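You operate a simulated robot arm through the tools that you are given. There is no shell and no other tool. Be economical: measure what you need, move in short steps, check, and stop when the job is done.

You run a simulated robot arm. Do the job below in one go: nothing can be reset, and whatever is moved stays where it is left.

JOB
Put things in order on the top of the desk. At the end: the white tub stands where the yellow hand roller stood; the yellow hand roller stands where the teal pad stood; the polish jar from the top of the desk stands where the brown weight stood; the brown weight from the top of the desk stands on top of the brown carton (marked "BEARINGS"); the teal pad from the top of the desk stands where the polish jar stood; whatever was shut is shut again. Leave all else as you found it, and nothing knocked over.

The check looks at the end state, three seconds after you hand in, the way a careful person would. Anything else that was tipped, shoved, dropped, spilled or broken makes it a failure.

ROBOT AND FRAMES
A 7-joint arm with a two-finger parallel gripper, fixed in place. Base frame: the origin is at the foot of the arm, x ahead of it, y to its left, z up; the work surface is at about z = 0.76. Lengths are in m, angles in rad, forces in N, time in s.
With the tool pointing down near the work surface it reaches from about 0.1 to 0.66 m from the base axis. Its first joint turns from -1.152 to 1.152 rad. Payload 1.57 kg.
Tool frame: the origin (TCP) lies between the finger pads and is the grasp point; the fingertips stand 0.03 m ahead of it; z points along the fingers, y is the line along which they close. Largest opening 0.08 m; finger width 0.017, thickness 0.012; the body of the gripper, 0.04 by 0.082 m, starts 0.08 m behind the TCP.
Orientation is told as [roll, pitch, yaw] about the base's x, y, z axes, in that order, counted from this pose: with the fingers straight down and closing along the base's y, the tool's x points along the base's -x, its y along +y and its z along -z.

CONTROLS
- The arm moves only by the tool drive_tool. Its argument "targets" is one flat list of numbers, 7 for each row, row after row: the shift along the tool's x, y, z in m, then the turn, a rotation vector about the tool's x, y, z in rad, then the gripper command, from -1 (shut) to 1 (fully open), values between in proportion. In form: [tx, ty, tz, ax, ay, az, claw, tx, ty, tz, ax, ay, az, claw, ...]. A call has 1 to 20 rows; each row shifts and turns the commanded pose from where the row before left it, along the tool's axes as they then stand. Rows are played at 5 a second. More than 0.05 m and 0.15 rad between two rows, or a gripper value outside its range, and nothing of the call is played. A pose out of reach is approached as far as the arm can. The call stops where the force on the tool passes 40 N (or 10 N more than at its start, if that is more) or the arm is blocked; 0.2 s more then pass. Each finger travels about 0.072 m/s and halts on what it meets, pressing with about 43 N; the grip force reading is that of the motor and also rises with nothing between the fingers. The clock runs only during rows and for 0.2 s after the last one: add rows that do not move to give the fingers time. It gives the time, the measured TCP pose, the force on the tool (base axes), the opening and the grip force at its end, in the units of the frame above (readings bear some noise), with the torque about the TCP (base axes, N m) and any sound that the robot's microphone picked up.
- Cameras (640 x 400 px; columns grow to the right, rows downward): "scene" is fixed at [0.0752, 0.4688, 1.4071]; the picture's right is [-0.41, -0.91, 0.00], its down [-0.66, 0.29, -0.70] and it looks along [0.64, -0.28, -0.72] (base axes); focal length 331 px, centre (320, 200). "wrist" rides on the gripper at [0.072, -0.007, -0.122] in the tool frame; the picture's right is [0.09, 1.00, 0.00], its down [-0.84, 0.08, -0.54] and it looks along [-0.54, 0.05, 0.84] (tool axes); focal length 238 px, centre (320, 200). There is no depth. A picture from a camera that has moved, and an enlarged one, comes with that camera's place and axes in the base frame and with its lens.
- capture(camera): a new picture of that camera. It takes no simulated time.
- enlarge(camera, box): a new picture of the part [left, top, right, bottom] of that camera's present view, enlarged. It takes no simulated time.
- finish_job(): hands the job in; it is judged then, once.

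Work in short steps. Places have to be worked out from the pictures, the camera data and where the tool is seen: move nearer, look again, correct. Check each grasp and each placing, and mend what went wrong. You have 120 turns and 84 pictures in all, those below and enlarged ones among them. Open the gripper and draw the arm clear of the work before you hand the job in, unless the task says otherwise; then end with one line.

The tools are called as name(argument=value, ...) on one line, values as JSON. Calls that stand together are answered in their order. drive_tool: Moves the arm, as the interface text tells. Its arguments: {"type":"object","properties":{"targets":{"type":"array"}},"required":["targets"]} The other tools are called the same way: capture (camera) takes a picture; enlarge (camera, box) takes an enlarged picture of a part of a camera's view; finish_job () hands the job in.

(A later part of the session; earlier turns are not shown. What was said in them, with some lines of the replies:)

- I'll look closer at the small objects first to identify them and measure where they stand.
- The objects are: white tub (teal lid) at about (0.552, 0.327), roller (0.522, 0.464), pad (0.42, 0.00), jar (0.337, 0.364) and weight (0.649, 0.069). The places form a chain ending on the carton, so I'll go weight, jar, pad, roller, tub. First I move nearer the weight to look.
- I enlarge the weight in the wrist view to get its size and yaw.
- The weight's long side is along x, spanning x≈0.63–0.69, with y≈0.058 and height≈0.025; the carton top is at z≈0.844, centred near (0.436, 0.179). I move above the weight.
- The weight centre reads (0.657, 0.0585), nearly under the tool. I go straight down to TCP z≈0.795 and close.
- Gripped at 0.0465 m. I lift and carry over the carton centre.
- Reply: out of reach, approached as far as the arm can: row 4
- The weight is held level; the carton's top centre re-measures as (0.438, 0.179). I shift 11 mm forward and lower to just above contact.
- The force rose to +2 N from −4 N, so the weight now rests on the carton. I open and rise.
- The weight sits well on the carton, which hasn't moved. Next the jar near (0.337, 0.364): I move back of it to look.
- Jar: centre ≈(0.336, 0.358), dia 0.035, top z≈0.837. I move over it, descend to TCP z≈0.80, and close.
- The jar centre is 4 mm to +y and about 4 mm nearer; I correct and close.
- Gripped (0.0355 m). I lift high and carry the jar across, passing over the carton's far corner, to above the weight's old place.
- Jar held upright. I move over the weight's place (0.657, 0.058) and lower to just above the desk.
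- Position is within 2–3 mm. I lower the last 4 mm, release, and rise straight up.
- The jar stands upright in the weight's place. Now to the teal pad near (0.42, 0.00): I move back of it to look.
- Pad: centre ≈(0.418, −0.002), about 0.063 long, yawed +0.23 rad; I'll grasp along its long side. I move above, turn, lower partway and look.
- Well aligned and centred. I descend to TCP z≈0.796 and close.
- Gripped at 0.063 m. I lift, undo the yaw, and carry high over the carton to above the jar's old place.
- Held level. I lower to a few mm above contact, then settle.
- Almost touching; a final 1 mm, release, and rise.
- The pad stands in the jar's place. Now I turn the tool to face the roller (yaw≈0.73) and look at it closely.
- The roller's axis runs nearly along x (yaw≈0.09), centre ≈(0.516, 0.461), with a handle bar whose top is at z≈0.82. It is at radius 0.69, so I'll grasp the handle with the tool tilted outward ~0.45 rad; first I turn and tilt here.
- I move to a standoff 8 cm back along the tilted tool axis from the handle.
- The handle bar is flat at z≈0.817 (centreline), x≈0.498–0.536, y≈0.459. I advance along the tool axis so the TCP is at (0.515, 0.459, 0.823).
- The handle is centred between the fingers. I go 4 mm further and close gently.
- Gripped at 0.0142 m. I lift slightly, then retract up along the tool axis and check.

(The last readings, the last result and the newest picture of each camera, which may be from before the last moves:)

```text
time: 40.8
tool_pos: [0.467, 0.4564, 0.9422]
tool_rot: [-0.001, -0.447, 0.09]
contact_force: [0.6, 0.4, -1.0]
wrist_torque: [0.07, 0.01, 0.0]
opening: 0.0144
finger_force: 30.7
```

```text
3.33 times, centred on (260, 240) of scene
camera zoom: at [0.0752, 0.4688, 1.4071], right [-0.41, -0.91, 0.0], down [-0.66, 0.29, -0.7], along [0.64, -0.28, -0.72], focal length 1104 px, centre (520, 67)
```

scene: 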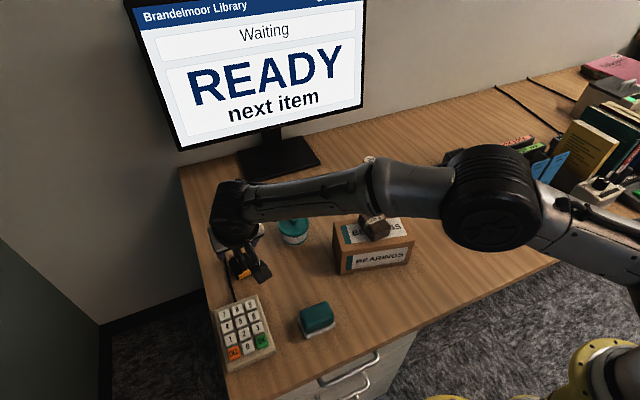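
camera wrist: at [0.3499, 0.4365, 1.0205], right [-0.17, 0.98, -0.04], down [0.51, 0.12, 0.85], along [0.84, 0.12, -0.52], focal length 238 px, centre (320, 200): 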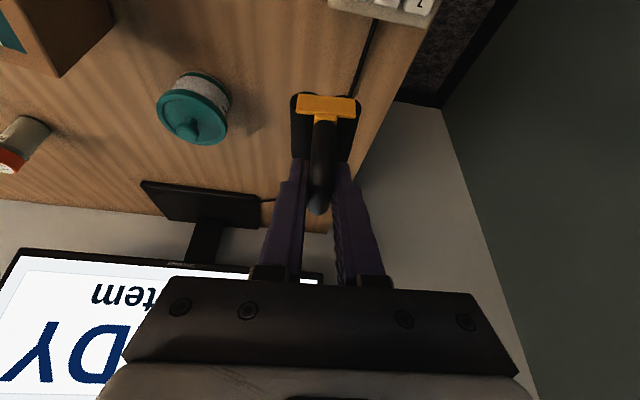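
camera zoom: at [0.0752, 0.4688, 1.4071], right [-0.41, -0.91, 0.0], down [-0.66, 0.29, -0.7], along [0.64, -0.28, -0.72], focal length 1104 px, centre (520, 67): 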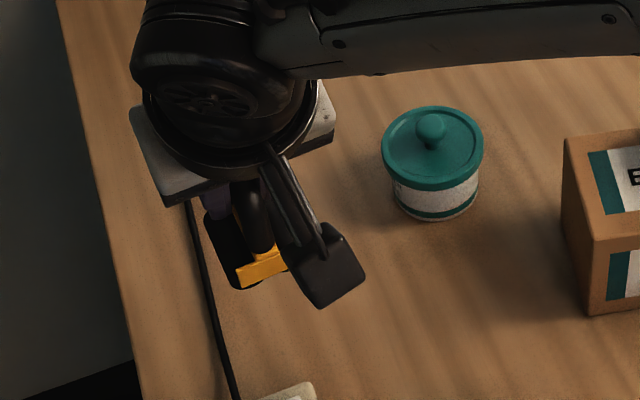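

Held firmly with no tilt. I raise further and carry across, keeping orientation, to above the pad's old place.

drive_tool(targets=[0, 0, -0.045, 0, 0, 0, -1, 0.00606, -0.04498, -0.00292, 0, 0, 0, -1, 0.00606, -0.04498, -0.00292, 0, 0, 0, -1, 0.00606, -0.04498, -0.00292, 0, 0, 0, -1, 0.00606, -0.04498, -0.00292, 0, 0, 0, -1, 0.00606, -0.04498, -0.00292, 0, 0, 0, -1, 0.00606, -0.04498, -0.00292, 0, 0, 0, -1, 0.00606, -0.04498, -0.00292, 0, 0, 0, -1, 0.00606, -0.04498, -0.00292, 0, 0, 0, -1, 0.00606, -0.04498, -0.00292, 0, 0, 0, -1, 0.00606, -0.04498, -0.00292, 0, 0, 0, -1, 0, 0, 0, 0, 0, 0, -1])

capture(camera="wrist")

capture(camera="scene")

```text
time: 43.4
tool_pos: [0.4204, 0.0004, 0.9813]
tool_rot: [0.0, -0.449, 0.087]
contact_force: [0.4, 0.3, -0.7]
wrist_torque: [-0.01, 0.0, 0.0]
opening: 0.0144
finger_force: 30.9
```

```text
41 pictures are left
camera wrist: at [0.3023, -0.0195, 1.0588], right [-0.17, 0.98, -0.04], down [0.51, 0.12, 0.85], along [0.84, 0.12, -0.52], focal length 238 px, centre (320, 200)
```

wrist: 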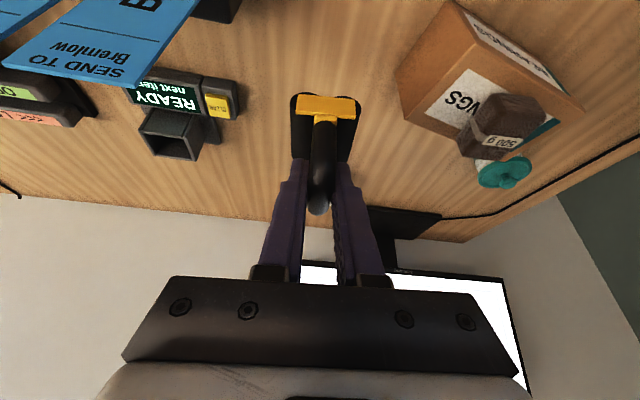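

```text
40 pictures are left
```

scene: 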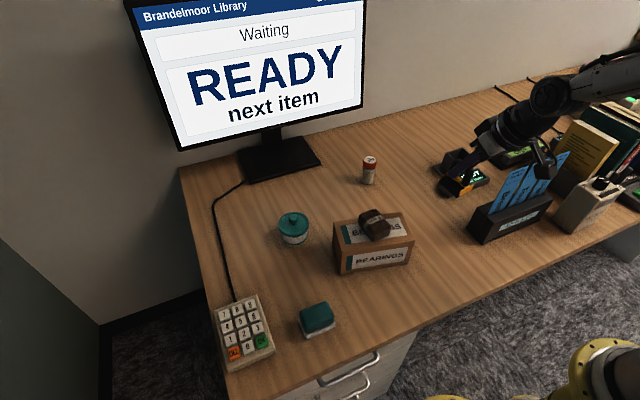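

I lower vertically partway and check clearance to the card holder.

drive_tool(targets=[0.01736, 0, 0.036, 0, 0, 0, -1, 0.01736, 0, 0.036, 0, 0, 0, -1, 0.01736, 0, 0.036, 0, 0, 0, -1, 0.013, 0, 0.027, 0, 0, 0, -1, 0, 0, 0, 0, 0, 0, -1])

enlarge(camera="scene", box=[380, 100, 580, 260])

capture(camera="wrist")

```text
time: 44.6
tool_pos: [0.4224, -0.002, 0.8289]
tool_rot: [0.001, -0.452, 0.089]
contact_force: [-0.3, 0.0, -1.5]
wrist_torque: [-0.04, 0.0, 0.0]
opening: 0.0143
finger_force: 31.2
```

```text
2.50 times, centred on (480, 180) of scene
camera zoom: at [0.0752, 0.4688, 1.4071], right [-0.41, -0.91, 0.0], down [-0.66, 0.29, -0.7], along [0.64, -0.28, -0.72], focal length 828 px, centre (-80, 250)
```

zoom: 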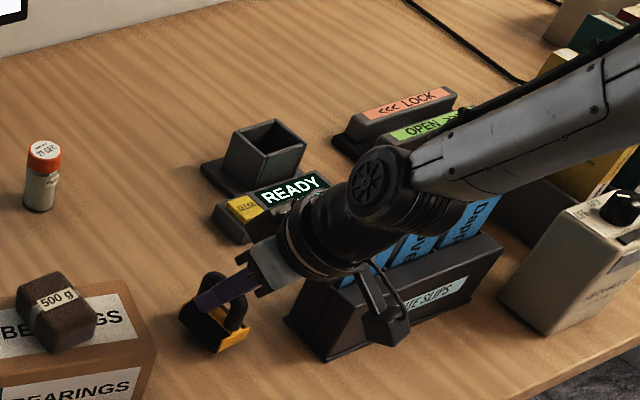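

```text
38 pictures are left
camera wrist: at [0.304, -0.0203, 0.9071], right [-0.17, 0.98, -0.04], down [0.51, 0.12, 0.85], along [0.84, 0.12, -0.52], focal length 238 px, centre (320, 200)
```

wrist: 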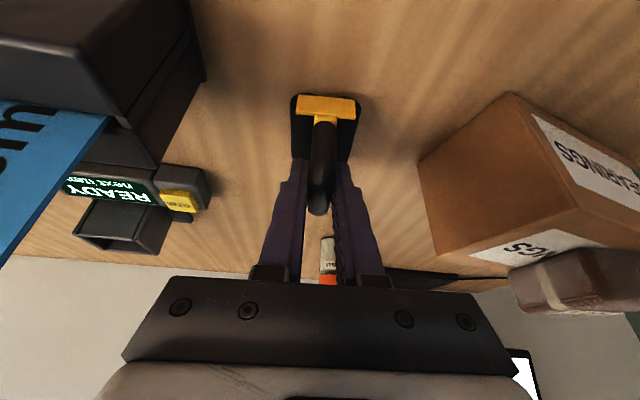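

No contact elsewhere. I lower the remaining ~6 mm and read the force.

drive_tool(targets=[0.0018, 0.0015, 0.0038, 0, 0, 0, -1, 0, 0, 0, 0, 0, 0, -1, 0.001, 0, 0.002, 0, 0, 0, -1, 0, 0, 0, 0, 0, 0, -1])

```text
time: 45.6
tool_pos: [0.4203, 0.0009, 0.8231]
tool_rot: [-0.002, -0.449, 0.089]
contact_force: [-0.1, -0.7, -1.3]
wrist_torque: [0.01, 0.01, 0.0]
opening: 0.0147
finger_force: 30.4
```

drive_tool(targets=[0.0007, 0, 0.0014, 0, 0, 0, -1, 0, 0, 0, 0, 0, 0, -1])

```text
time: 46.2
tool_pos: [0.4213, 0.0, 0.8226]
tool_rot: [0.002, -0.448, 0.089]
contact_force: [0.3, -0.4, -0.9]
wrist_torque: [0.02, 0.0, 0.0]
opening: 0.0145
finger_force: 30.7
```

Nearly at the original grasp height; another ~1 mm, watching the force.

drive_tool(targets=[0.0006, 0, 0.0012, 0, 0, 0, -1, 0, 0, 0, 0, 0, 0, -1])

enlarge(camera="scene", box=[405, 195, 485, 255])

```text
time: 46.8
tool_pos: [0.4227, -0.0005, 0.822]
tool_rot: [0.001, -0.45, 0.087]
contact_force: [-3.1, -0.7, 7.4]
wrist_torque: [0.02, 0.41, 0.0]
opening: 0.0141
finger_force: 31.0
```

```text
6.67 times, centred on (445, 225) of scene
camera zoom: at [0.075, 0.4688, 1.4071], right [-0.41, -0.91, 0.0], down [-0.66, 0.29, -0.7], along [0.64, -0.28, -0.72], focal length 2207 px, centre (-513, 33)
```

zoom: 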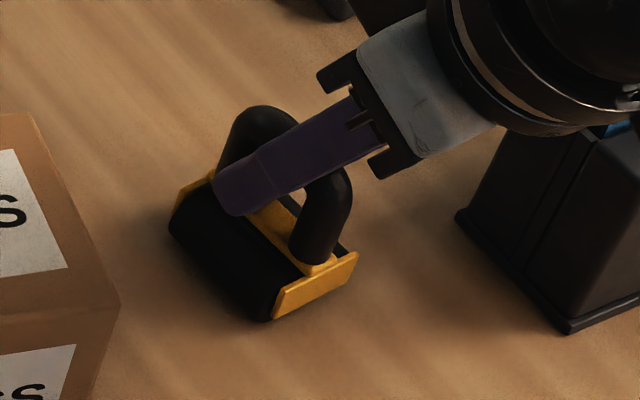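

Contact at 7 N: it stands on the desk. I open slowly and retract along the tool axis.

drive_tool(targets=[0, 0, -0.0005, 0, 0, 0, -0.65, 0, 0, 0, 0, 0, 0, -0.4, 0, 0, 0, 0, 0, 0, 0, 0, 0, 0, 0, 0, 0, 0.3, 0, 0, -0.03, 0, 0, 0, 0.3, 0, 0, -0.04, 0, 0, 0, 0.3, 0, 0, -0.05, 0, 0, 0, 0.3, 0, 0, -0.04, 0, 0, 0, 0.3, 0, 0, 0, 0, 0, 0, 0.3])

capture(camera="wrist")

capture(camera="scene")

```text
time: 48.8
tool_pos: [0.3509, -0.0051, 0.9675]
tool_rot: [-0.001, -0.45, 0.089]
contact_force: [-0.6, -0.3, 0.3]
wrist_torque: [-0.01, -0.03, -0.04]
opening: 0.0523
finger_force: 0.0
```

```text
36 pictures are left
camera wrist: at [0.2332, -0.0247, 1.0459], right [-0.17, 0.98, -0.04], down [0.51, 0.12, 0.85], along [0.84, 0.12, -0.52], focal length 238 px, centre (320, 200)
```

wrist: 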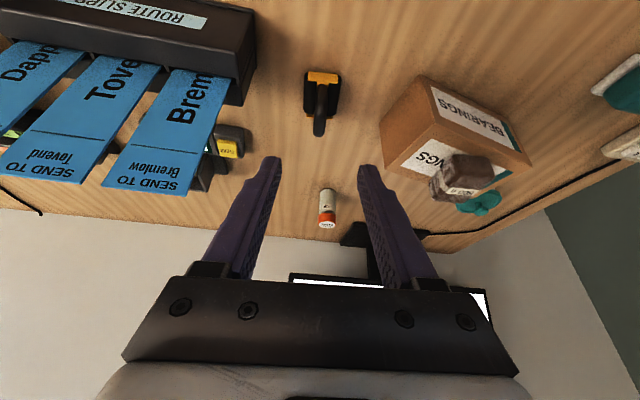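

```text
35 pictures are left
```

scene: 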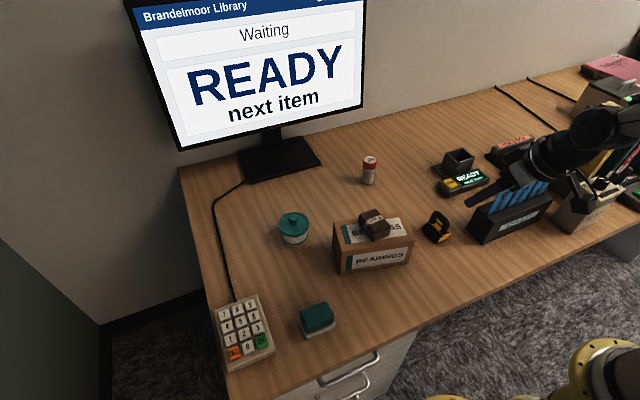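

The roller stands upright in the pad's place. Last is the tub (0.557, 0.318); its lid (0.069 dia) fits in the gripper. I go toward it with the same tilt and inspect lid height.

drive_tool(targets=[-0.01444, 0.03859, 0.00696, 0, 0, 0, 1, -0.01444, 0.03859, 0.00696, 0, 0, 0, 1, -0.01444, 0.03859, 0.00696, 0, 0, 0, 1, -0.01444, 0.03859, 0.00696, 0, 0, 0, 1, -0.01444, 0.03859, 0.00696, 0, 0, 0, 1, -0.01444, 0.03859, 0.00696, 0, 0, 0, 1, -0.01444, 0.03859, 0.00696, 0, 0, 0, 1, -0.01444, 0.03859, 0.00696, 0, 0, 0, 1, 0, 0, 0, 0, 0, 0, 1])

capture(camera="wrist")

```text
time: 50.8
tool_pos: [0.4524, 0.3124, 0.9684]
tool_rot: [0.001, -0.451, 0.087]
contact_force: [0.5, 0.9, -0.4]
wrist_torque: [0.0, 0.02, -0.01]
opening: 0.0798
finger_force: 0.0
```

```text
34 pictures are left
camera wrist: at [0.3348, 0.2937, 1.0452], right [-0.17, 0.98, -0.04], down [0.51, 0.12, 0.85], along [0.84, 0.13, -0.52], focal length 238 px, centre (320, 200)
```

wrist: 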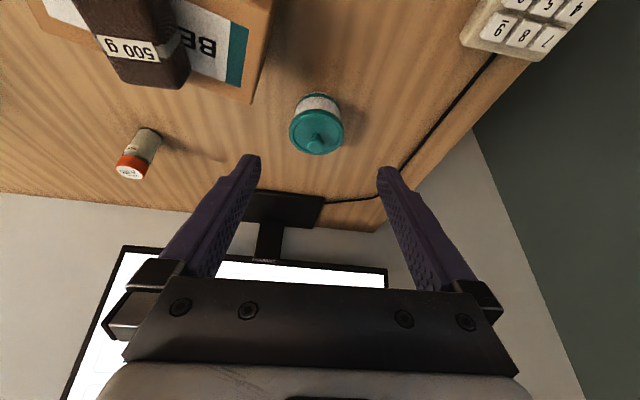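

enlarge(camera="wrist", box=[270, 80, 366, 165])

enlarge(camera="wrist", box=[330, 60, 500, 220])

```text
4.71 times, centred on (318, 122) of wrist
camera zoom: at [0.3348, 0.2937, 1.0452], right [-0.17, 0.98, -0.04], down [0.51, 0.12, 0.85], along [0.84, 0.13, -0.52], focal length 1122 px, centre (329, 565)
```

zoom: 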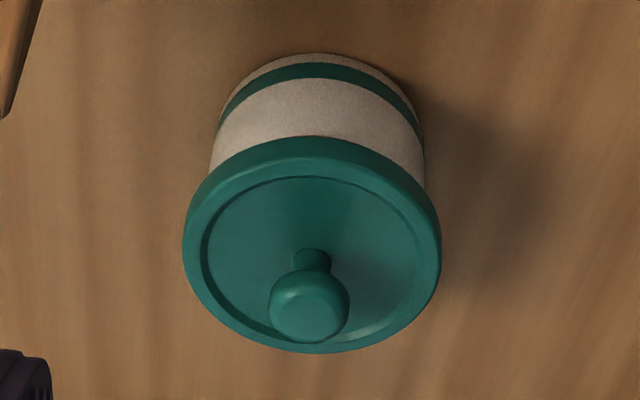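

```text
2.50 times, centred on (415, 140) of wrist
camera zoom: at [0.3348, 0.2937, 1.0452], right [-0.17, 0.98, -0.04], down [0.51, 0.12, 0.85], along [0.84, 0.13, -0.52], focal length 596 px, centre (82, 350)
```

zoom: 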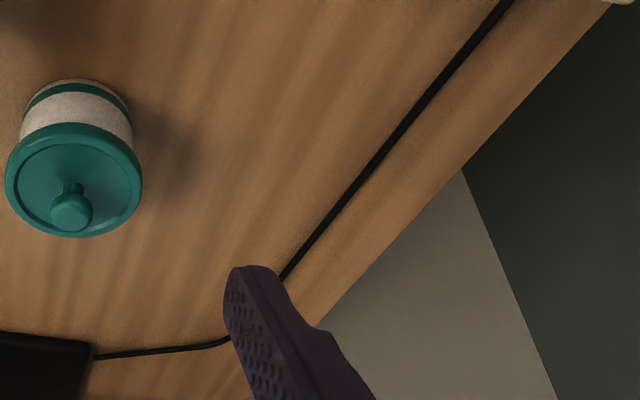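

Tub: centre ≈(0.558, 0.319), lid dia ≈0.073 at z 0.801–0.811, knob top ≈0.833. I'll grip the lid rim (thin margin), so first go to a standoff 6 cm back and look.

drive_tool(targets=[-0.00823, -0.0008, 0.0391, 0, 0, 0, 1, -0.00823, -0.0008, 0.0391, 0, 0, 0, 1, -0.00823, -0.0008, 0.0391, 0, 0, 0, 1, 0, 0, 0, 0, 0, 0, 1])

enlarge(camera="wrist", box=[220, 60, 420, 240])

```text
time: 51.8
tool_pos: [0.5254, 0.3186, 0.8711]
tool_rot: [-0.001, -0.45, 0.09]
contact_force: [-0.4, 0.6, -0.1]
wrist_torque: [-0.01, -0.03, 0.01]
opening: 0.0798
finger_force: 0.1
```

```text
2.22 times, centred on (320, 150) of wrist
camera zoom: at [0.4077, 0.2992, 0.9484], right [-0.17, 0.98, -0.04], down [0.51, 0.12, 0.85], along [0.84, 0.12, -0.52], focal length 530 px, centre (320, 311)
```

zoom: 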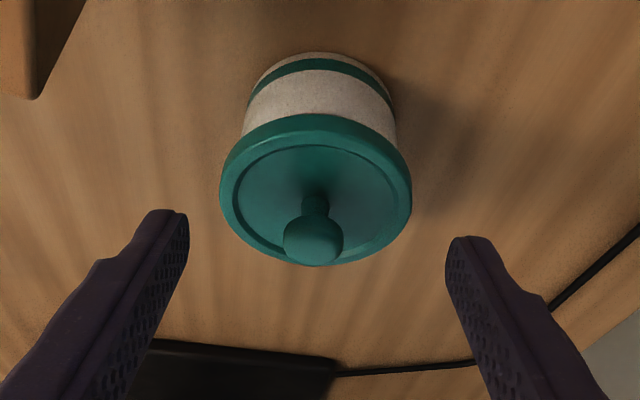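

The tub is about 1.5 mm to the tool's −y. I correct and advance 3 cm so tips are just above lid level, then check the gaps.

drive_tool(targets=[-0.0005, -0.0015, 0.028, 0, 0, 0, 1, 0, 0, 0, 0, 0, 0, 1])

enlarge(camera="wrist", box=[220, 60, 420, 240])

```text
time: 52.4
tool_pos: [0.5371, 0.3177, 0.8456]
tool_rot: [-0.001, -0.45, 0.089]
contact_force: [0.8, 0.2, -0.9]
wrist_torque: [0.0, 0.03, 0.04]
opening: 0.08
finger_force: 0.1
```

```text
2.22 times, centred on (320, 150) of wrist
camera zoom: at [0.42, 0.2993, 0.9246], right [-0.17, 0.98, -0.04], down [0.51, 0.12, 0.85], along [0.84, 0.13, -0.52], focal length 530 px, centre (320, 311)
```

zoom: 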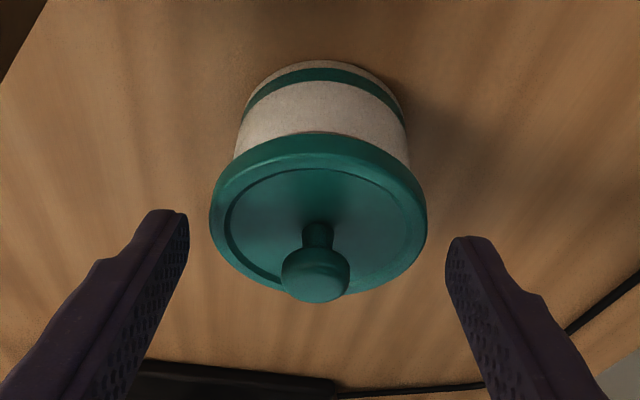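

Centred between the fingers. I advance the last 3 cm slowly past the lid rim.

drive_tool(targets=[0, 0, 0.01, 0, 0, 0, 1, 0, 0, 0.01, 0, 0, 0, 1, -0.0005, 0, 0.009, 0, 0, 0, 1, 0, 0, 0, 0, 0, 0, 1])

enlarge(camera="wrist", box=[220, 60, 420, 240])

enlarge(camera="scene", box=[240, 180, 340, 260])

```text
time: 53.4
tool_pos: [0.5513, 0.3189, 0.8205]
tool_rot: [0.001, -0.451, 0.09]
contact_force: [0.8, 0.5, 0.4]
wrist_torque: [0.0, 0.02, 0.01]
opening: 0.08
finger_force: 0.0
```

```text
2.22 times, centred on (320, 150) of wrist
camera zoom: at [0.4329, 0.2997, 0.8984], right [-0.17, 0.98, -0.04], down [0.51, 0.12, 0.85], along [0.84, 0.13, -0.52], focal length 530 px, centre (320, 311)
```

zoom: 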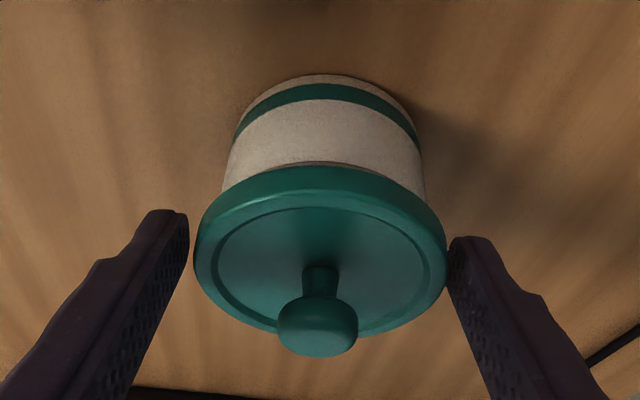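

```text
5.00 times, centred on (290, 220) of scene
camera zoom: at [0.0752, 0.4688, 1.4071], right [-0.41, -0.91, 0.0], down [-0.66, 0.29, -0.7], along [0.64, -0.28, -0.72], focal length 1656 px, centre (470, 100)
```

zoom: 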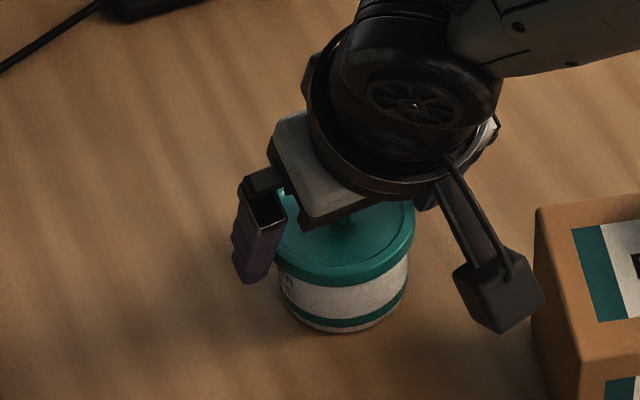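

Fingers straddle the lid. I close and read.

drive_tool(targets=[0, 0.0005, 0, 0, 0, 0, 0.9, 0, 0, 0, 0, 0, 0, 0.75, 0, 0, 0, 0, 0, 0, 0.4, 0, 0, 0, 0, 0, 0, -1, 0, 0, 0, 0, 0, 0, -1])

```text
time: 54.6
tool_pos: [0.5509, 0.319, 0.8203]
tool_rot: [0.0, -0.45, 0.089]
contact_force: [1.5, -1.5, -0.5]
wrist_torque: [-0.01, -0.03, 0.0]
opening: 0.0727
finger_force: 43.3
```

Gripped at 0.0727 m (lid rim). I lift only 6 mm as a test to see whether the tub comes with the lid.

drive_tool(targets=[-0.0013, 0, -0.0027, 0, 0, 0, -1, -0.0013, 0, -0.0027, 0, 0, 0, -1, 0, 0, 0, 0, 0, 0, -1])

enlarge(camera="wrist", box=[220, 60, 420, 240])

enlarge(camera="scene", box=[240, 180, 340, 260])

```text
time: 55.4
tool_pos: [0.5495, 0.32, 0.8259]
tool_rot: [0.001, -0.45, 0.088]
contact_force: [-0.1, -0.7, -0.9]
wrist_torque: [0.02, 0.01, -0.05]
opening: 0.0728
finger_force: 42.6
heard: snap
```

```text
2.22 times, centred on (320, 150) of wrist
camera zoom: at [0.4325, 0.3, 0.9047], right [-0.17, 0.98, -0.04], down [0.51, 0.12, 0.85], along [0.84, 0.12, -0.52], focal length 530 px, centre (320, 311)
```

zoom: 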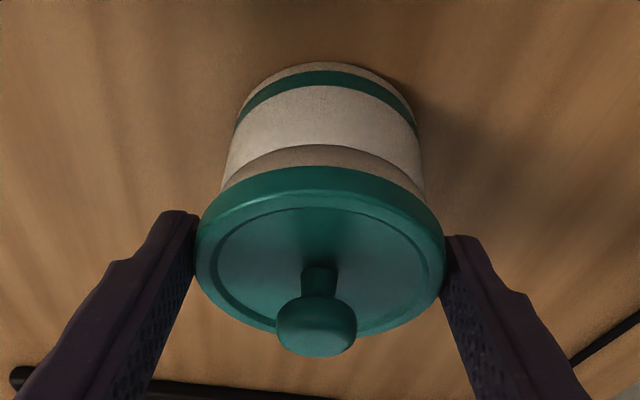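

```text
5.00 times, centred on (290, 220) of scene
camera zoom: at [0.0752, 0.4688, 1.4071], right [-0.41, -0.91, 0.0], down [-0.66, 0.29, -0.7], along [0.64, -0.28, -0.72], focal length 1656 px, centre (470, 100)
```

zoom: 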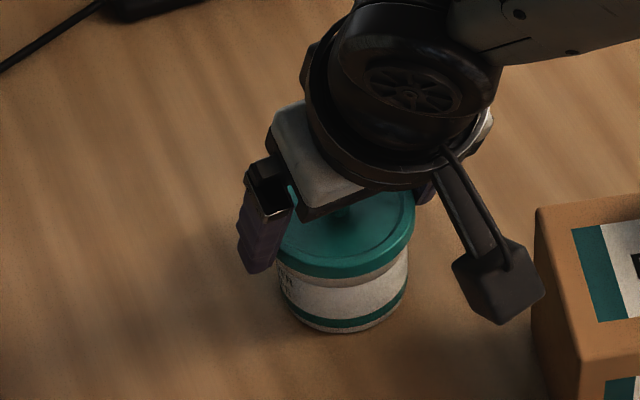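

The lid is a snap-on one: it popped off (snap heard) and the body stayed on the desk. I'll press the lid straight back on, and then slide the closed tub along the desk instead of lifting it by the lid.

drive_tool(targets=[0.0013, 0, 0.0027, 0, 0, 0, -1, 0.0013, 0, 0.0027, 0, 0, 0, -1, 0, 0, 0, 0, 0, 0, -1, 0.0004, 0, 0.0009, 0, 0, 0, -1, 0, 0, 0, 0, 0, 0, -1])

enlarge(camera="wrist", box=[220, 60, 420, 240])

```text
time: 56.6
tool_pos: [0.5499, 0.3184, 0.8198]
tool_rot: [-0.001, -0.452, 0.089]
contact_force: [-5.8, -2.7, 9.9]
wrist_torque: [-0.16, 0.17, -0.05]
opening: 0.0728
finger_force: 42.8
```

```text
2.22 times, centred on (320, 150) of wrist
camera zoom: at [0.4326, 0.3, 0.898], right [-0.17, 0.98, -0.04], down [0.51, 0.12, 0.85], along [0.84, 0.13, -0.52], focal length 530 px, centre (320, 311)
```

zoom: 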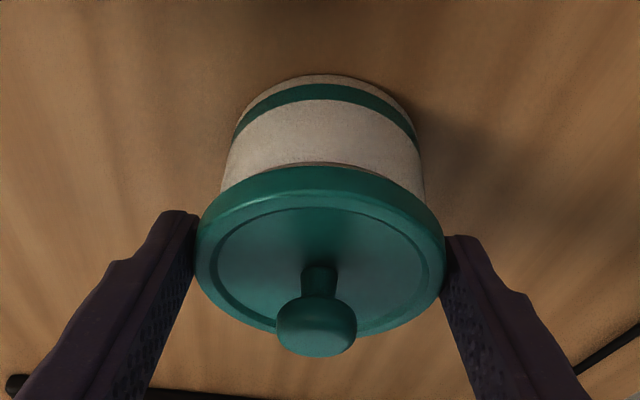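

The lid is seated with 10 N; no snap heard yet. I press a bit harder in small steps.

drive_tool(targets=[0.0004, 0, 0.0009, 0, 0, 0, -1, 0.0004, 0, 0.0009, 0, 0, 0, -1, 0, 0, 0, 0, 0, 0, -1])

```text
time: 57.4
tool_pos: [0.5511, 0.3192, 0.8195]
tool_rot: [0.001, -0.456, 0.086]
contact_force: [-9.5, -6.1, 24.1]
wrist_torque: [-0.37, 0.31, -0.07]
opening: 0.0726
finger_force: 42.7
```

drive_tool(targets=[0.0004, 0, 0.0009, 0, 0, 0, -1, 0, 0, 0, 0, 0, 0, -1])

```text
time: 58.0
tool_pos: [0.5516, 0.3199, 0.8203]
tool_rot: [0.005, -0.455, 0.089]
contact_force: [-11.6, -5.0, 27.2]
wrist_torque: [-0.4, 0.16, -0.07]
opening: 0.0729
finger_force: 43.0
```

No snap at 27 N, and the grip may be sliding. I relieve the force, release the lid, back off and look at how it sits.

drive_tool(targets=[-0.0004, 0, -0.0009, 0, 0, 0, -1, -0.0008, 0, -0.0018, 0, 0, 0, -1, 0, 0, 0, 0, 0, 0, 0.9, 0, 0, 0, 0, 0, 0, 1, 0, 0, 0, 0, 0, 0, 1, 0, 0, -0.02, 0, 0, 0, 1, 0, 0, -0.04, 0, 0, 0, 1, 0, 0, -0.03, 0, 0, 0, 1, 0, 0, 0, 0, 0, 0, 1])

enlarge(camera="scene", box=[250, 190, 340, 260])

enlarge(camera="wrist", box=[260, 70, 380, 180])

```text
time: 60.0
tool_pos: [0.5112, 0.3173, 0.9006]
tool_rot: [0.0, -0.448, 0.09]
contact_force: [-0.6, -0.1, 0.9]
wrist_torque: [-0.03, -0.02, -0.01]
opening: 0.0801
finger_force: 0.0
```

```text
5.71 times, centred on (295, 225) of scene
camera zoom: at [0.0752, 0.4688, 1.4071], right [-0.41, -0.91, 0.0], down [-0.66, 0.29, -0.7], along [0.64, -0.28, -0.72], focal length 1892 px, centre (463, 57)
```

zoom: 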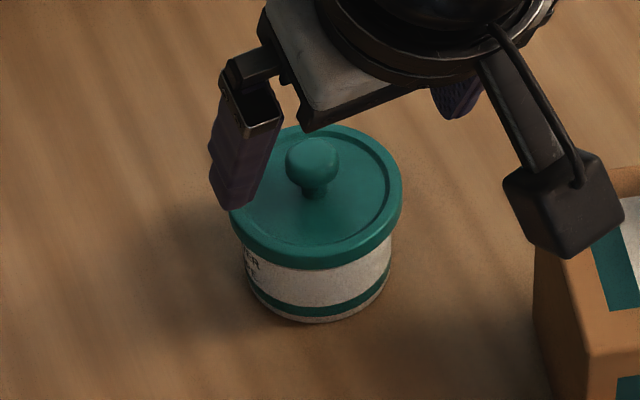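

```text
3.64 times, centred on (320, 125) of wrist
camera zoom: at [0.3935, 0.2971, 0.9778], right [-0.17, 0.98, -0.04], down [0.51, 0.12, 0.85], along [0.84, 0.13, -0.52], focal length 867 px, centre (320, 473)
```

zoom: 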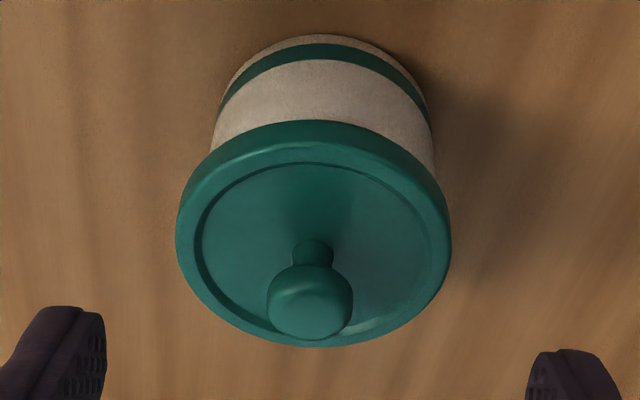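

The lid sits flush. To make sure it's latched I'll press on the knob from directly above with closed fingers: turn upright, close, and move over the knob.

drive_tool(targets=[0, 0, -0.01, 0, 0.15, 0, 1, 0, 0, -0.01, 0, 0.15, 0, -1, 0, 0, 0, 0, 0.15, 0, -1, -0.0235, -0.001, 0, 0, 0, 0, -1, -0.0235, -0.0012, 0, 0, 0, 0, -1, 0, 0, 0, 0, 0, 0, -1, 0, 0, 0, 0, 0, 0, -1])

capture(camera="wrist")

```text
time: 61.6
tool_pos: [0.5504, 0.3166, 0.9193]
tool_rot: [0.0, -0.001, 0.09]
contact_force: [-0.5, -0.1, -0.4]
wrist_torque: [-0.01, 0.02, 0.0]
opening: 0.0
finger_force: 21.1
```

```text
22 pictures are left
camera wrist: at [0.4784, 0.3013, 1.0399], right [-0.18, 0.98, 0.0], down [0.83, 0.15, 0.54], along [0.53, 0.1, -0.84], focal length 238 px, centre (320, 200)
```

wrist: 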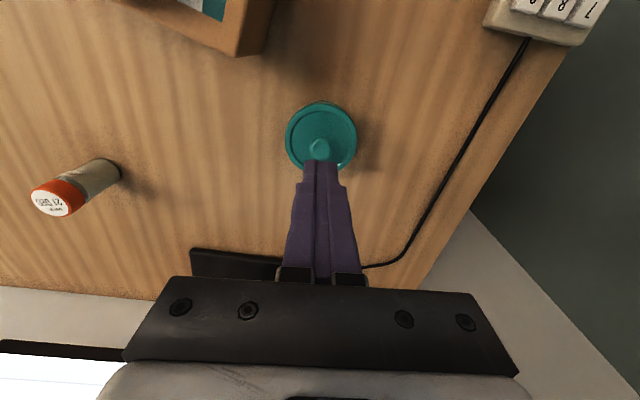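

The knob is 7 mm ahead, laterally aligned. I move over it and press down in small steps.

drive_tool(targets=[-0.007, -0.0003, 0.02, 0, 0, 0, -1, 0, 0, 0.025, 0, 0, 0, -1, 0, 0, 0.007, 0, 0, 0, -1, 0, 0, 0.003, 0, 0, 0, -1, 0, 0, 0.0015, 0, 0, 0, -1, 0, 0, 0, 0, 0, 0, -1])

```text
time: 63.0
tool_pos: [0.5582, 0.3173, 0.862]
tool_rot: [0.001, 0.0, 0.089]
contact_force: [-1.2, -1.3, 2.3]
wrist_torque: [-0.02, 0.06, 0.01]
opening: 0.0002
finger_force: 21.2
heard: snap
```

Snap heard: the lid is latched again. Now I back up, reopen, re-tilt and return to the standoff for a rim grip.

drive_tool(targets=[0, 0, -0.04, 0, 0, 0, -1, 0.0235, 0.002, -0.015, 0, 0, 0, -1, 0.0235, 0.002, 0, 0, 0, 0, 0, 0, 0, 0, 0, -0.15, 0, 1, 0, 0, 0, 0, -0.15, 0, 1, 0, 0, 0, 0, -0.15, 0, 1, 0, 0, 0, 0, 0, 0, 1])

```text
time: 64.6
tool_pos: [0.5107, 0.3167, 0.9183]
tool_rot: [0.0, -0.451, 0.089]
contact_force: [-1.5, -1.0, -0.3]
wrist_torque: [-0.02, -0.03, 0.01]
opening: 0.0799
finger_force: 0.1
```

I approach to 3 cm short of the grasp and check centring.

drive_tool(targets=[0.0061, -0.0014, 0.04, 0, 0, 0, 1, 0, 0, 0.0355, 0, 0, 0, 1, 0, 0, 0, 0, 0, 0, 1])

enlarge(camera="wrist", box=[220, 60, 420, 240])

```text
time: 65.4
tool_pos: [0.5387, 0.3182, 0.844]
tool_rot: [0.0, -0.451, 0.089]
contact_force: [0.0, 0.0, -0.3]
wrist_torque: [0.01, 0.01, -0.02]
opening: 0.08
finger_force: 0.0
```

```text
2.22 times, centred on (320, 150) of wrist
camera zoom: at [0.4202, 0.2995, 0.9228], right [-0.17, 0.98, -0.04], down [0.51, 0.12, 0.85], along [0.84, 0.13, -0.52], focal length 530 px, centre (320, 311)
```

zoom: 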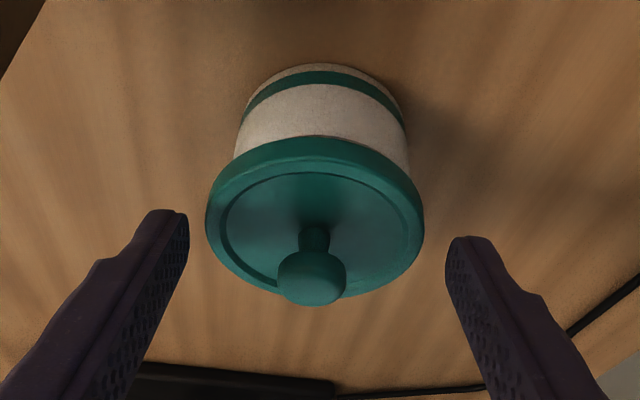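

Offset 1 mm; I correct, advance and grip the rim.

drive_tool(targets=[0, -0.001, 0.01, 0, 0, 0, 1, 0, 0, 0.016, 0, 0, 0, 1, 0, 0, 0, 0, 0, 0, 1, 0, 0, 0, 0, 0, 0, 0.85, 0, 0, 0, 0, 0, 0, 0.6, 0, 0, 0, 0, 0, 0, -0.5, 0, 0, 0, 0, 0, 0, -1])

```text
time: 67.0
tool_pos: [0.5496, 0.3184, 0.8228]
tool_rot: [0.0, -0.451, 0.089]
contact_force: [-0.3, 0.8, 0.3]
wrist_torque: [0.0, -0.03, -0.03]
opening: 0.0726
finger_force: 43.0
heard: snap
```

A snap was heard while gripping; I look at the lid.

enlarge(camera="wrist", box=[220, 60, 420, 240])

```text
2.22 times, centred on (320, 150) of wrist
camera zoom: at [0.4321, 0.299, 0.9006], right [-0.17, 0.98, -0.04], down [0.51, 0.12, 0.85], along [0.84, 0.12, -0.52], focal length 530 px, centre (320, 311)
```

zoom: 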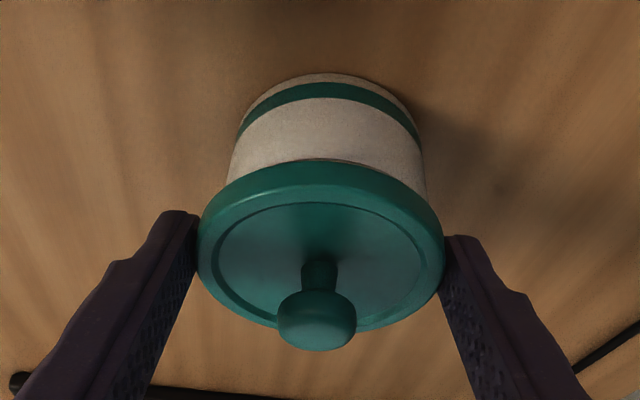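

The lid is still seated on the body. I apply light down pressure and start sliding slowly, half the way first.

drive_tool(targets=[0.0007, 0, 0.0014, 0, 0, 0, -1, 0, 0, 0, 0, 0, 0, -1, 0.00275, 0.01394, -0.00133, 0, 0, 0, -1, 0.00275, 0.01394, -0.00133, 0, 0, 0, -1, 0, 0, 0, 0, 0, 0, -1])

enlarge(camera="wrist", box=[220, 60, 420, 240])

```text
time: 68.2
tool_pos: [0.5421, 0.346, 0.8226]
tool_rot: [0.002, -0.455, 0.088]
contact_force: [1.7, -3.7, 11.1]
wrist_torque: [-0.23, -0.03, 0.03]
opening: 0.0725
finger_force: 43.0
```

```text
2.22 times, centred on (320, 150) of wrist
camera zoom: at [0.4238, 0.3265, 0.9001], right [-0.17, 0.98, -0.04], down [0.51, 0.12, 0.85], along [0.85, 0.13, -0.52], focal length 530 px, centre (320, 311)
```

zoom: 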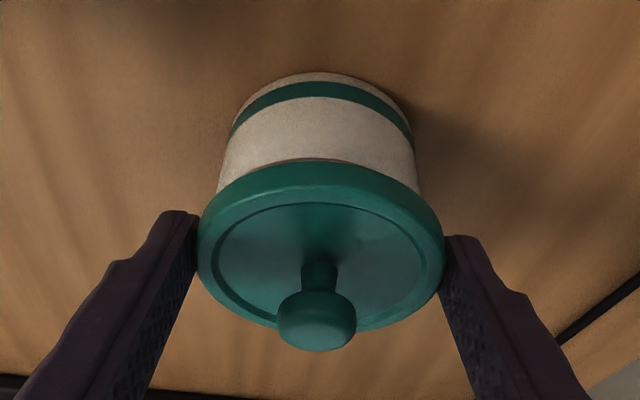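

The tub slides with the lid. I ease the pressure slightly and continue most of the way.

drive_tool(targets=[0.00255, 0.01394, -0.00173, 0, 0, 0, -1, 0.00275, 0.01394, -0.00133, 0, 0, 0, -1, 0.00275, 0.01394, -0.00133, 0, 0, 0, -1, 0.00275, 0.01394, -0.00133, 0, 0, 0, -1, 0.00275, 0.01394, -0.00133, 0, 0, 0, -1, 0, 0, 0, 0, 0, 0, -1])

capture(camera="wrist")

```text
time: 69.6
tool_pos: [0.52, 0.4146, 0.8238]
tool_rot: [0.0, -0.45, 0.09]
contact_force: [0.0, -5.2, 13.8]
wrist_torque: [-0.18, -0.15, -0.01]
opening: 0.0722
finger_force: 42.3
```

```text
18 pictures are left
camera wrist: at [0.402, 0.3946, 0.9002], right [-0.17, 0.98, -0.04], down [0.51, 0.12, 0.85], along [0.84, 0.13, -0.52], focal length 238 px, centre (320, 200)
```

wrist: 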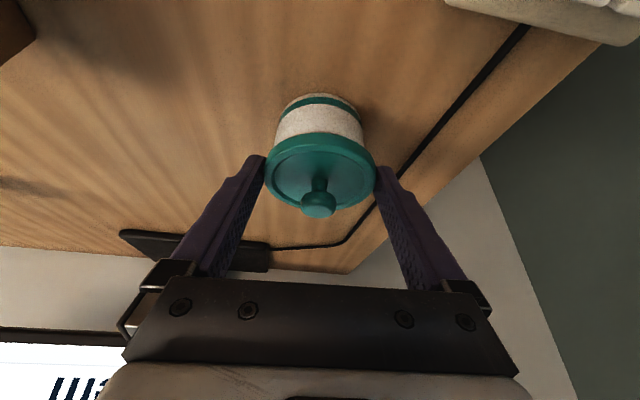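

About 4 cm remain. I finish the slide to tub centre ≈(0.514, 0.453), just short of the cable.

drive_tool(targets=[0.0027, 0.013, -0.0016, 0, 0, 0, -1, 0.0028, 0.013, -0.0015, 0, 0, 0, -1, 0.0028, 0.013, -0.0015, 0, 0, 0, -1, 0, 0, 0, 0, 0, 0, -1])

capture(camera="wrist")

```text
time: 70.6
tool_pos: [0.5079, 0.4517, 0.8212]
tool_rot: [0.0, -0.453, 0.089]
contact_force: [1.8, -4.7, 11.9]
wrist_torque: [-0.09, -0.16, -0.06]
opening: 0.0725
finger_force: 43.0
```

```text
17 pictures are left
camera wrist: at [0.3892, 0.4321, 0.9002], right [-0.17, 0.98, -0.04], down [0.51, 0.12, 0.85], along [0.84, 0.13, -0.52], focal length 238 px, centre (320, 200)
```

wrist: 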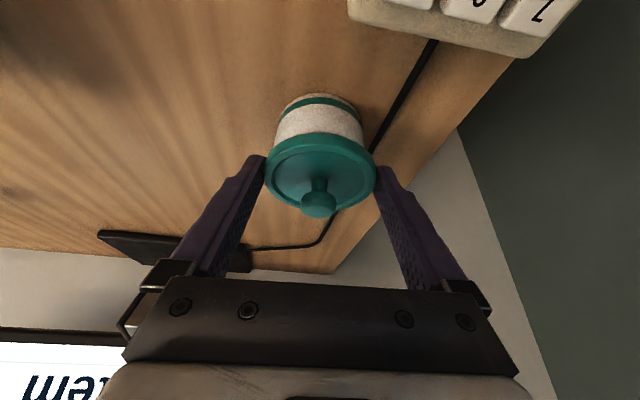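

In place. I relieve the pressure, release, retract, and look.

drive_tool(targets=[-0.0004, -0.0005, -0.0008, 0, 0, 0, -1, 0, 0, 0, 0, 0, 0, 0.9, 0, 0, 0, 0, 0, 0, 1, 0, 0, 0, 0, 0, 0, 1, 0, 0, -0.02, 0, 0, 0, 1, 0, 0, -0.04, 0, 0, 0, 1, 0, 0, -0.03, 0, 0, 0, 1, 0, 0, 0, 0, 0, 0, 1])

capture(camera="wrist")

```text
time: 72.4
tool_pos: [0.4682, 0.4463, 0.9052]
tool_rot: [0.001, -0.449, 0.09]
contact_force: [-0.7, 0.2, 0.3]
wrist_torque: [-0.01, 0.01, 0.01]
opening: 0.0802
finger_force: 0.2
heard: snap
```

```text
16 pictures are left
camera wrist: at [0.3508, 0.4282, 0.983], right [-0.17, 0.98, -0.04], down [0.51, 0.12, 0.85], along [0.84, 0.12, -0.52], focal length 238 px, centre (320, 200)
```

wrist: 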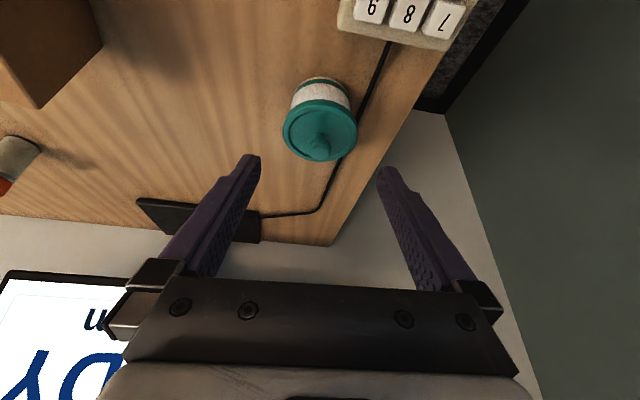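

Another snap on release. I enlarge the tub to see whether the lid is level and flush, and where the cable runs.

enlarge(camera="wrist", box=[270, 65, 370, 170])

```text
3.81 times, centred on (320, 118) of wrist
camera zoom: at [0.3508, 0.4282, 0.983], right [-0.17, 0.98, -0.04], down [0.51, 0.12, 0.85], along [0.84, 0.12, -0.52], focal length 908 px, centre (320, 514)
```

zoom: 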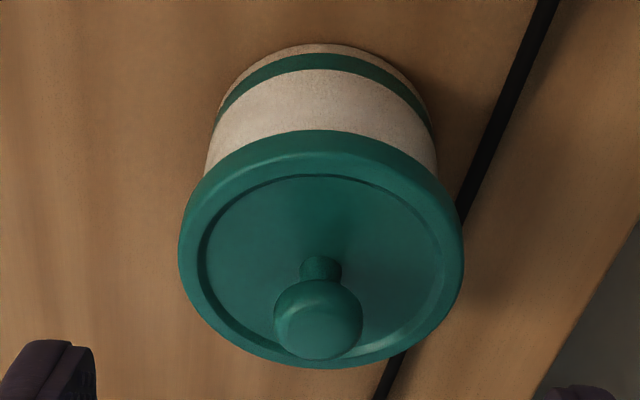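

The lid looks flush and level, the base clear of the cable. To make sure it is latched, I press the lid top evenly with the two fingertips straddling the knob, first coming to 8 mm above.

drive_tool(targets=[0, 0, 0, 0, 0, 0, 0.15, 0, 0, 0, 0, 0, 0, 0.15, -0.0067, 0.0008, 0.0339, 0, 0, 0, 0.15, -0.0067, 0.0007, 0.0339, 0, 0, 0, 0.15, 0, 0, 0, 0, 0, 0, 0.15])

enlarge(camera="wrist", box=[220, 60, 420, 240])

```text
time: 73.6
tool_pos: [0.5101, 0.4527, 0.8471]
tool_rot: [-0.001, -0.45, 0.089]
contact_force: [0.0, 0.6, 0.1]
wrist_torque: [0.03, 0.04, 0.01]
opening: 0.0459
finger_force: 0.0
```

```text
2.22 times, centred on (320, 150) of wrist
camera zoom: at [0.3919, 0.4334, 0.9261], right [-0.17, 0.98, -0.04], down [0.51, 0.12, 0.85], along [0.84, 0.13, -0.52], focal length 530 px, centre (320, 311)
```

zoom: 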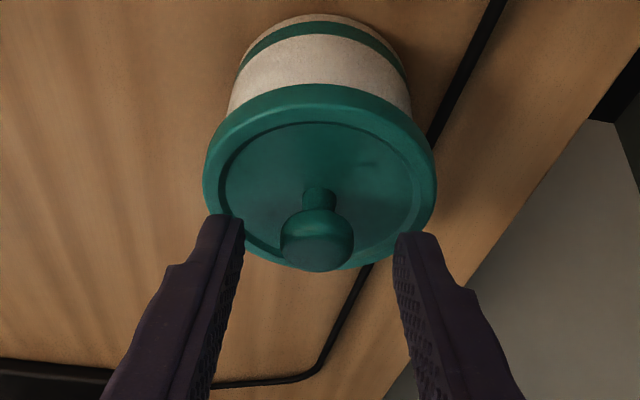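

Tips would land ~8 mm beyond the lid centre; I shift back and press down in small steps.

drive_tool(targets=[0.0072, -0.0005, -0.0035, 0, 0, 0, 0.15, 0.0009, 0, 0.0018, 0, 0, 0, 0.15, 0.0009, 0, 0.0018, 0, 0, 0, 0.15, 0.0004, 0, 0.0009, 0, 0, 0, 0.15, 0.0004, 0, 0.0009, 0, 0, 0, 0.15, 0, 0, 0, 0, 0, 0, 0.15])

```text
time: 75.0
tool_pos: [0.5015, 0.4522, 0.8429]
tool_rot: [0.0, -0.45, 0.091]
contact_force: [-2.0, -1.6, 5.4]
wrist_torque: [-0.06, 0.0, 0.0]
opening: 0.0461
finger_force: 0.1
```

Contact at 5 N, no snap yet. I press a couple more millimetres.

drive_tool(targets=[0.0004, 0, 0.0009, 0, 0, 0, 0.15, 0.0004, 0, 0.0009, 0, 0, 0, 0.15, 0, 0, 0, 0, 0, 0, 0.15])

```text
time: 75.8
tool_pos: [0.5017, 0.4522, 0.8431]
tool_rot: [0.003, -0.453, 0.088]
contact_force: [-4.6, -0.7, 12.2]
wrist_torque: [-0.06, 0.1, -0.03]
opening: 0.0461
finger_force: 0.1
```

drive_tool(targets=[0.0004, 0, 0.0009, 0, 0, 0, 0.15, 0.0004, 0, 0.0009, 0, 0, 0, 0.15, 0.0004, 0, 0.0009, 0, 0, 0, 0.15, 0, 0, 0, 0, 0, 0, 0.15])

```text
time: 76.8
tool_pos: [0.5017, 0.4511, 0.8433]
tool_rot: [0.004, -0.456, 0.087]
contact_force: [-9.2, -5.6, 28.0]
wrist_torque: [-0.41, 0.13, -0.11]
opening: 0.0464
finger_force: 0.0
```

No further snap at 28 N, consistent with it having latched when released. I relieve and retract, listening.

drive_tool(targets=[-0.0012, 0, -0.0027, 0, 0, 0, 0.15, -0.0008, 0, -0.0018, 0, 0, 0, 0.15, 0, 0, 0, 0, 0, 0, 0.15, 0, 0, -0.03, 0, 0, 0, 0.15, 0, 0, -0.04, 0, 0, 0, 0.15, 0, 0, 0, 0, 0, 0, 0.15])

enlarge(camera="wrist", box=[270, 65, 370, 170])

```text
time: 78.2
tool_pos: [0.4699, 0.4489, 0.905]
tool_rot: [-0.001, -0.448, 0.089]
contact_force: [0.9, 0.4, 0.2]
wrist_torque: [0.04, -0.01, -0.03]
opening: 0.0459
finger_force: 0.1
```

```text
3.81 times, centred on (320, 118) of wrist
camera zoom: at [0.3514, 0.4284, 0.9826], right [-0.17, 0.98, -0.04], down [0.51, 0.12, 0.85], along [0.84, 0.12, -0.52], focal length 908 px, centre (320, 514)
```

zoom: 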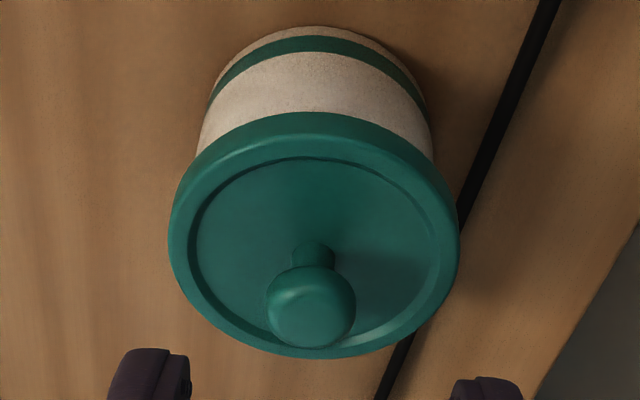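

The lid is flush and level, and either reading of the sounds has it latched now; the tub stands at about (0.511, 0.45), clear of the cable. I draw the arm clear and check the whole scene.

drive_tool(targets=[0, 0, -0.045, 0, 0, 0, 0.15, 0, 0, -0.045, 0, 0, 0, 0.5, 0, 0, -0.03, 0, 0.15, 0, 1, 0, -0.04, 0, 0, 0.15, 0, 1, 0, -0.04, 0, 0, 0.15, 0, 1, 0, -0.045, 0, 0, 0, 0, 1, 0, -0.045, 0, 0, 0, 0, 1, 0, -0.045, 0, 0, 0, 0, 1, 0.02, -0.045, -0.02, 0, 0, 0, 1, 0.03, -0.03, -0.02, 0, 0, 0, 1, 0.03, -0.03, -0.02, 0, 0, 0, 1, 0, 0, 0, 0, 0, 0, 1])

capture(camera="scene")

enlarge(camera="scene", box=[200, 210, 300, 290])

```text
refused: row 9 steps farther than a row can; nothing moved
```

```text
12 pictures are left
```

scene: 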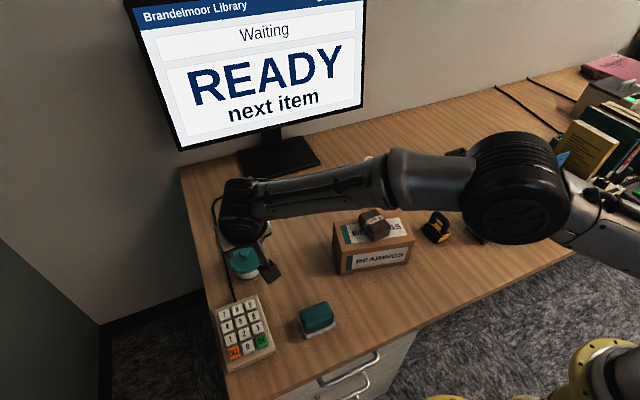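

```text
5.00 times, centred on (250, 250) of scene
camera zoom: at [0.0752, 0.4688, 1.4071], right [-0.41, -0.91, 0.0], down [-0.66, 0.29, -0.7], along [0.64, -0.28, -0.72], focal length 1656 px, centre (670, -50)
```

zoom: 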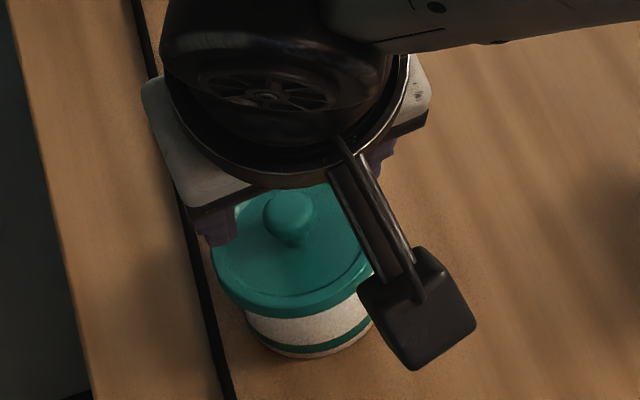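

One row was slightly too long; I resend with smaller steps.

drive_tool(targets=[0, 0, -0.045, 0, 0, 0, 0.15, 0, 0, -0.045, 0, 0, 0, 0.5, 0, 0, -0.03, 0, 0.149, 0, 1, 0, -0.04, 0, 0, 0.149, 0, 1, 0, -0.04, 0, 0, 0.149, 0, 1, 0, -0.045, 0, 0, 0, 0, 1, 0, -0.045, 0, 0, 0, 0, 1, 0, -0.045, 0, 0, 0, 0, 1, 0.01, -0.03, -0.02, 0, 0, 0, 1, 0.02, -0.03, -0.02, 0, 0, 0, 1, 0, 0, 0, 0, 0, 0, 1])

capture(camera="scene")

enlarge(camera="scene", box=[200, 210, 300, 290])

```text
time: 80.6
tool_pos: [0.4136, 0.1681, 1.053]
tool_rot: [-0.001, -0.003, 0.092]
contact_force: [-1.3, -0.4, 0.6]
wrist_torque: [-0.03, 0.0, -0.01]
opening: 0.08
finger_force: 0.1
```

```text
10 pictures are left
```

scene: 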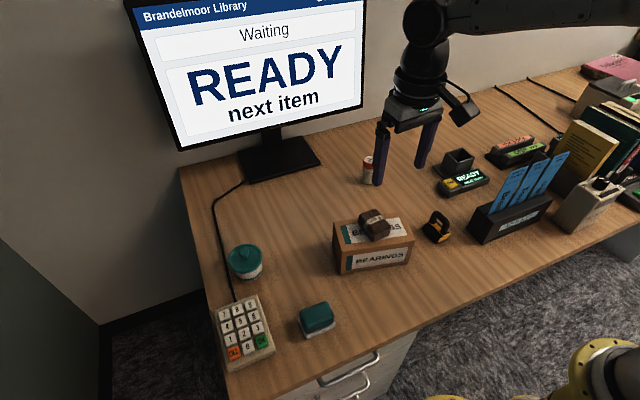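

```text
5.00 times, centred on (250, 250) of scene
camera zoom: at [0.0752, 0.4688, 1.4071], right [-0.41, -0.91, 0.0], down [-0.66, 0.29, -0.7], along [0.64, -0.28, -0.72], focal length 1656 px, centre (670, -50)
```

zoom: 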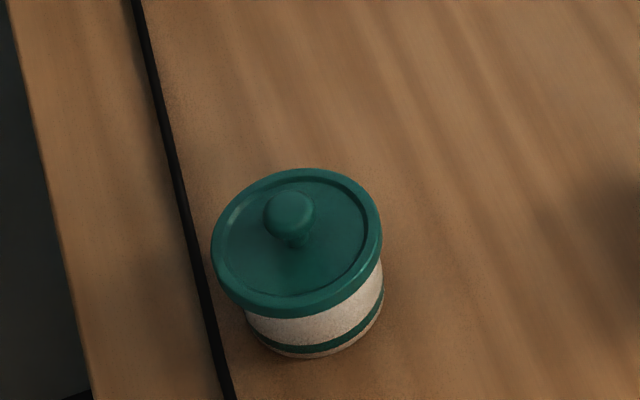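

All five items stand in their places, the tub is closed and upright beside the cable, and nothing else was disturbed. The arm is clear with the gripper open, so I hand in.

finish_job()

```text
The job is handed in.
```

The job is handed in: all five items are at their target places and upright. The tub's lid snapped off on a test lift; I pressed it back and slid the tub along the desk, and it ended about 1 cm short of the roller's exact spot, just clear of the cable. The lid looks flush, but I could not confirm that it latched.
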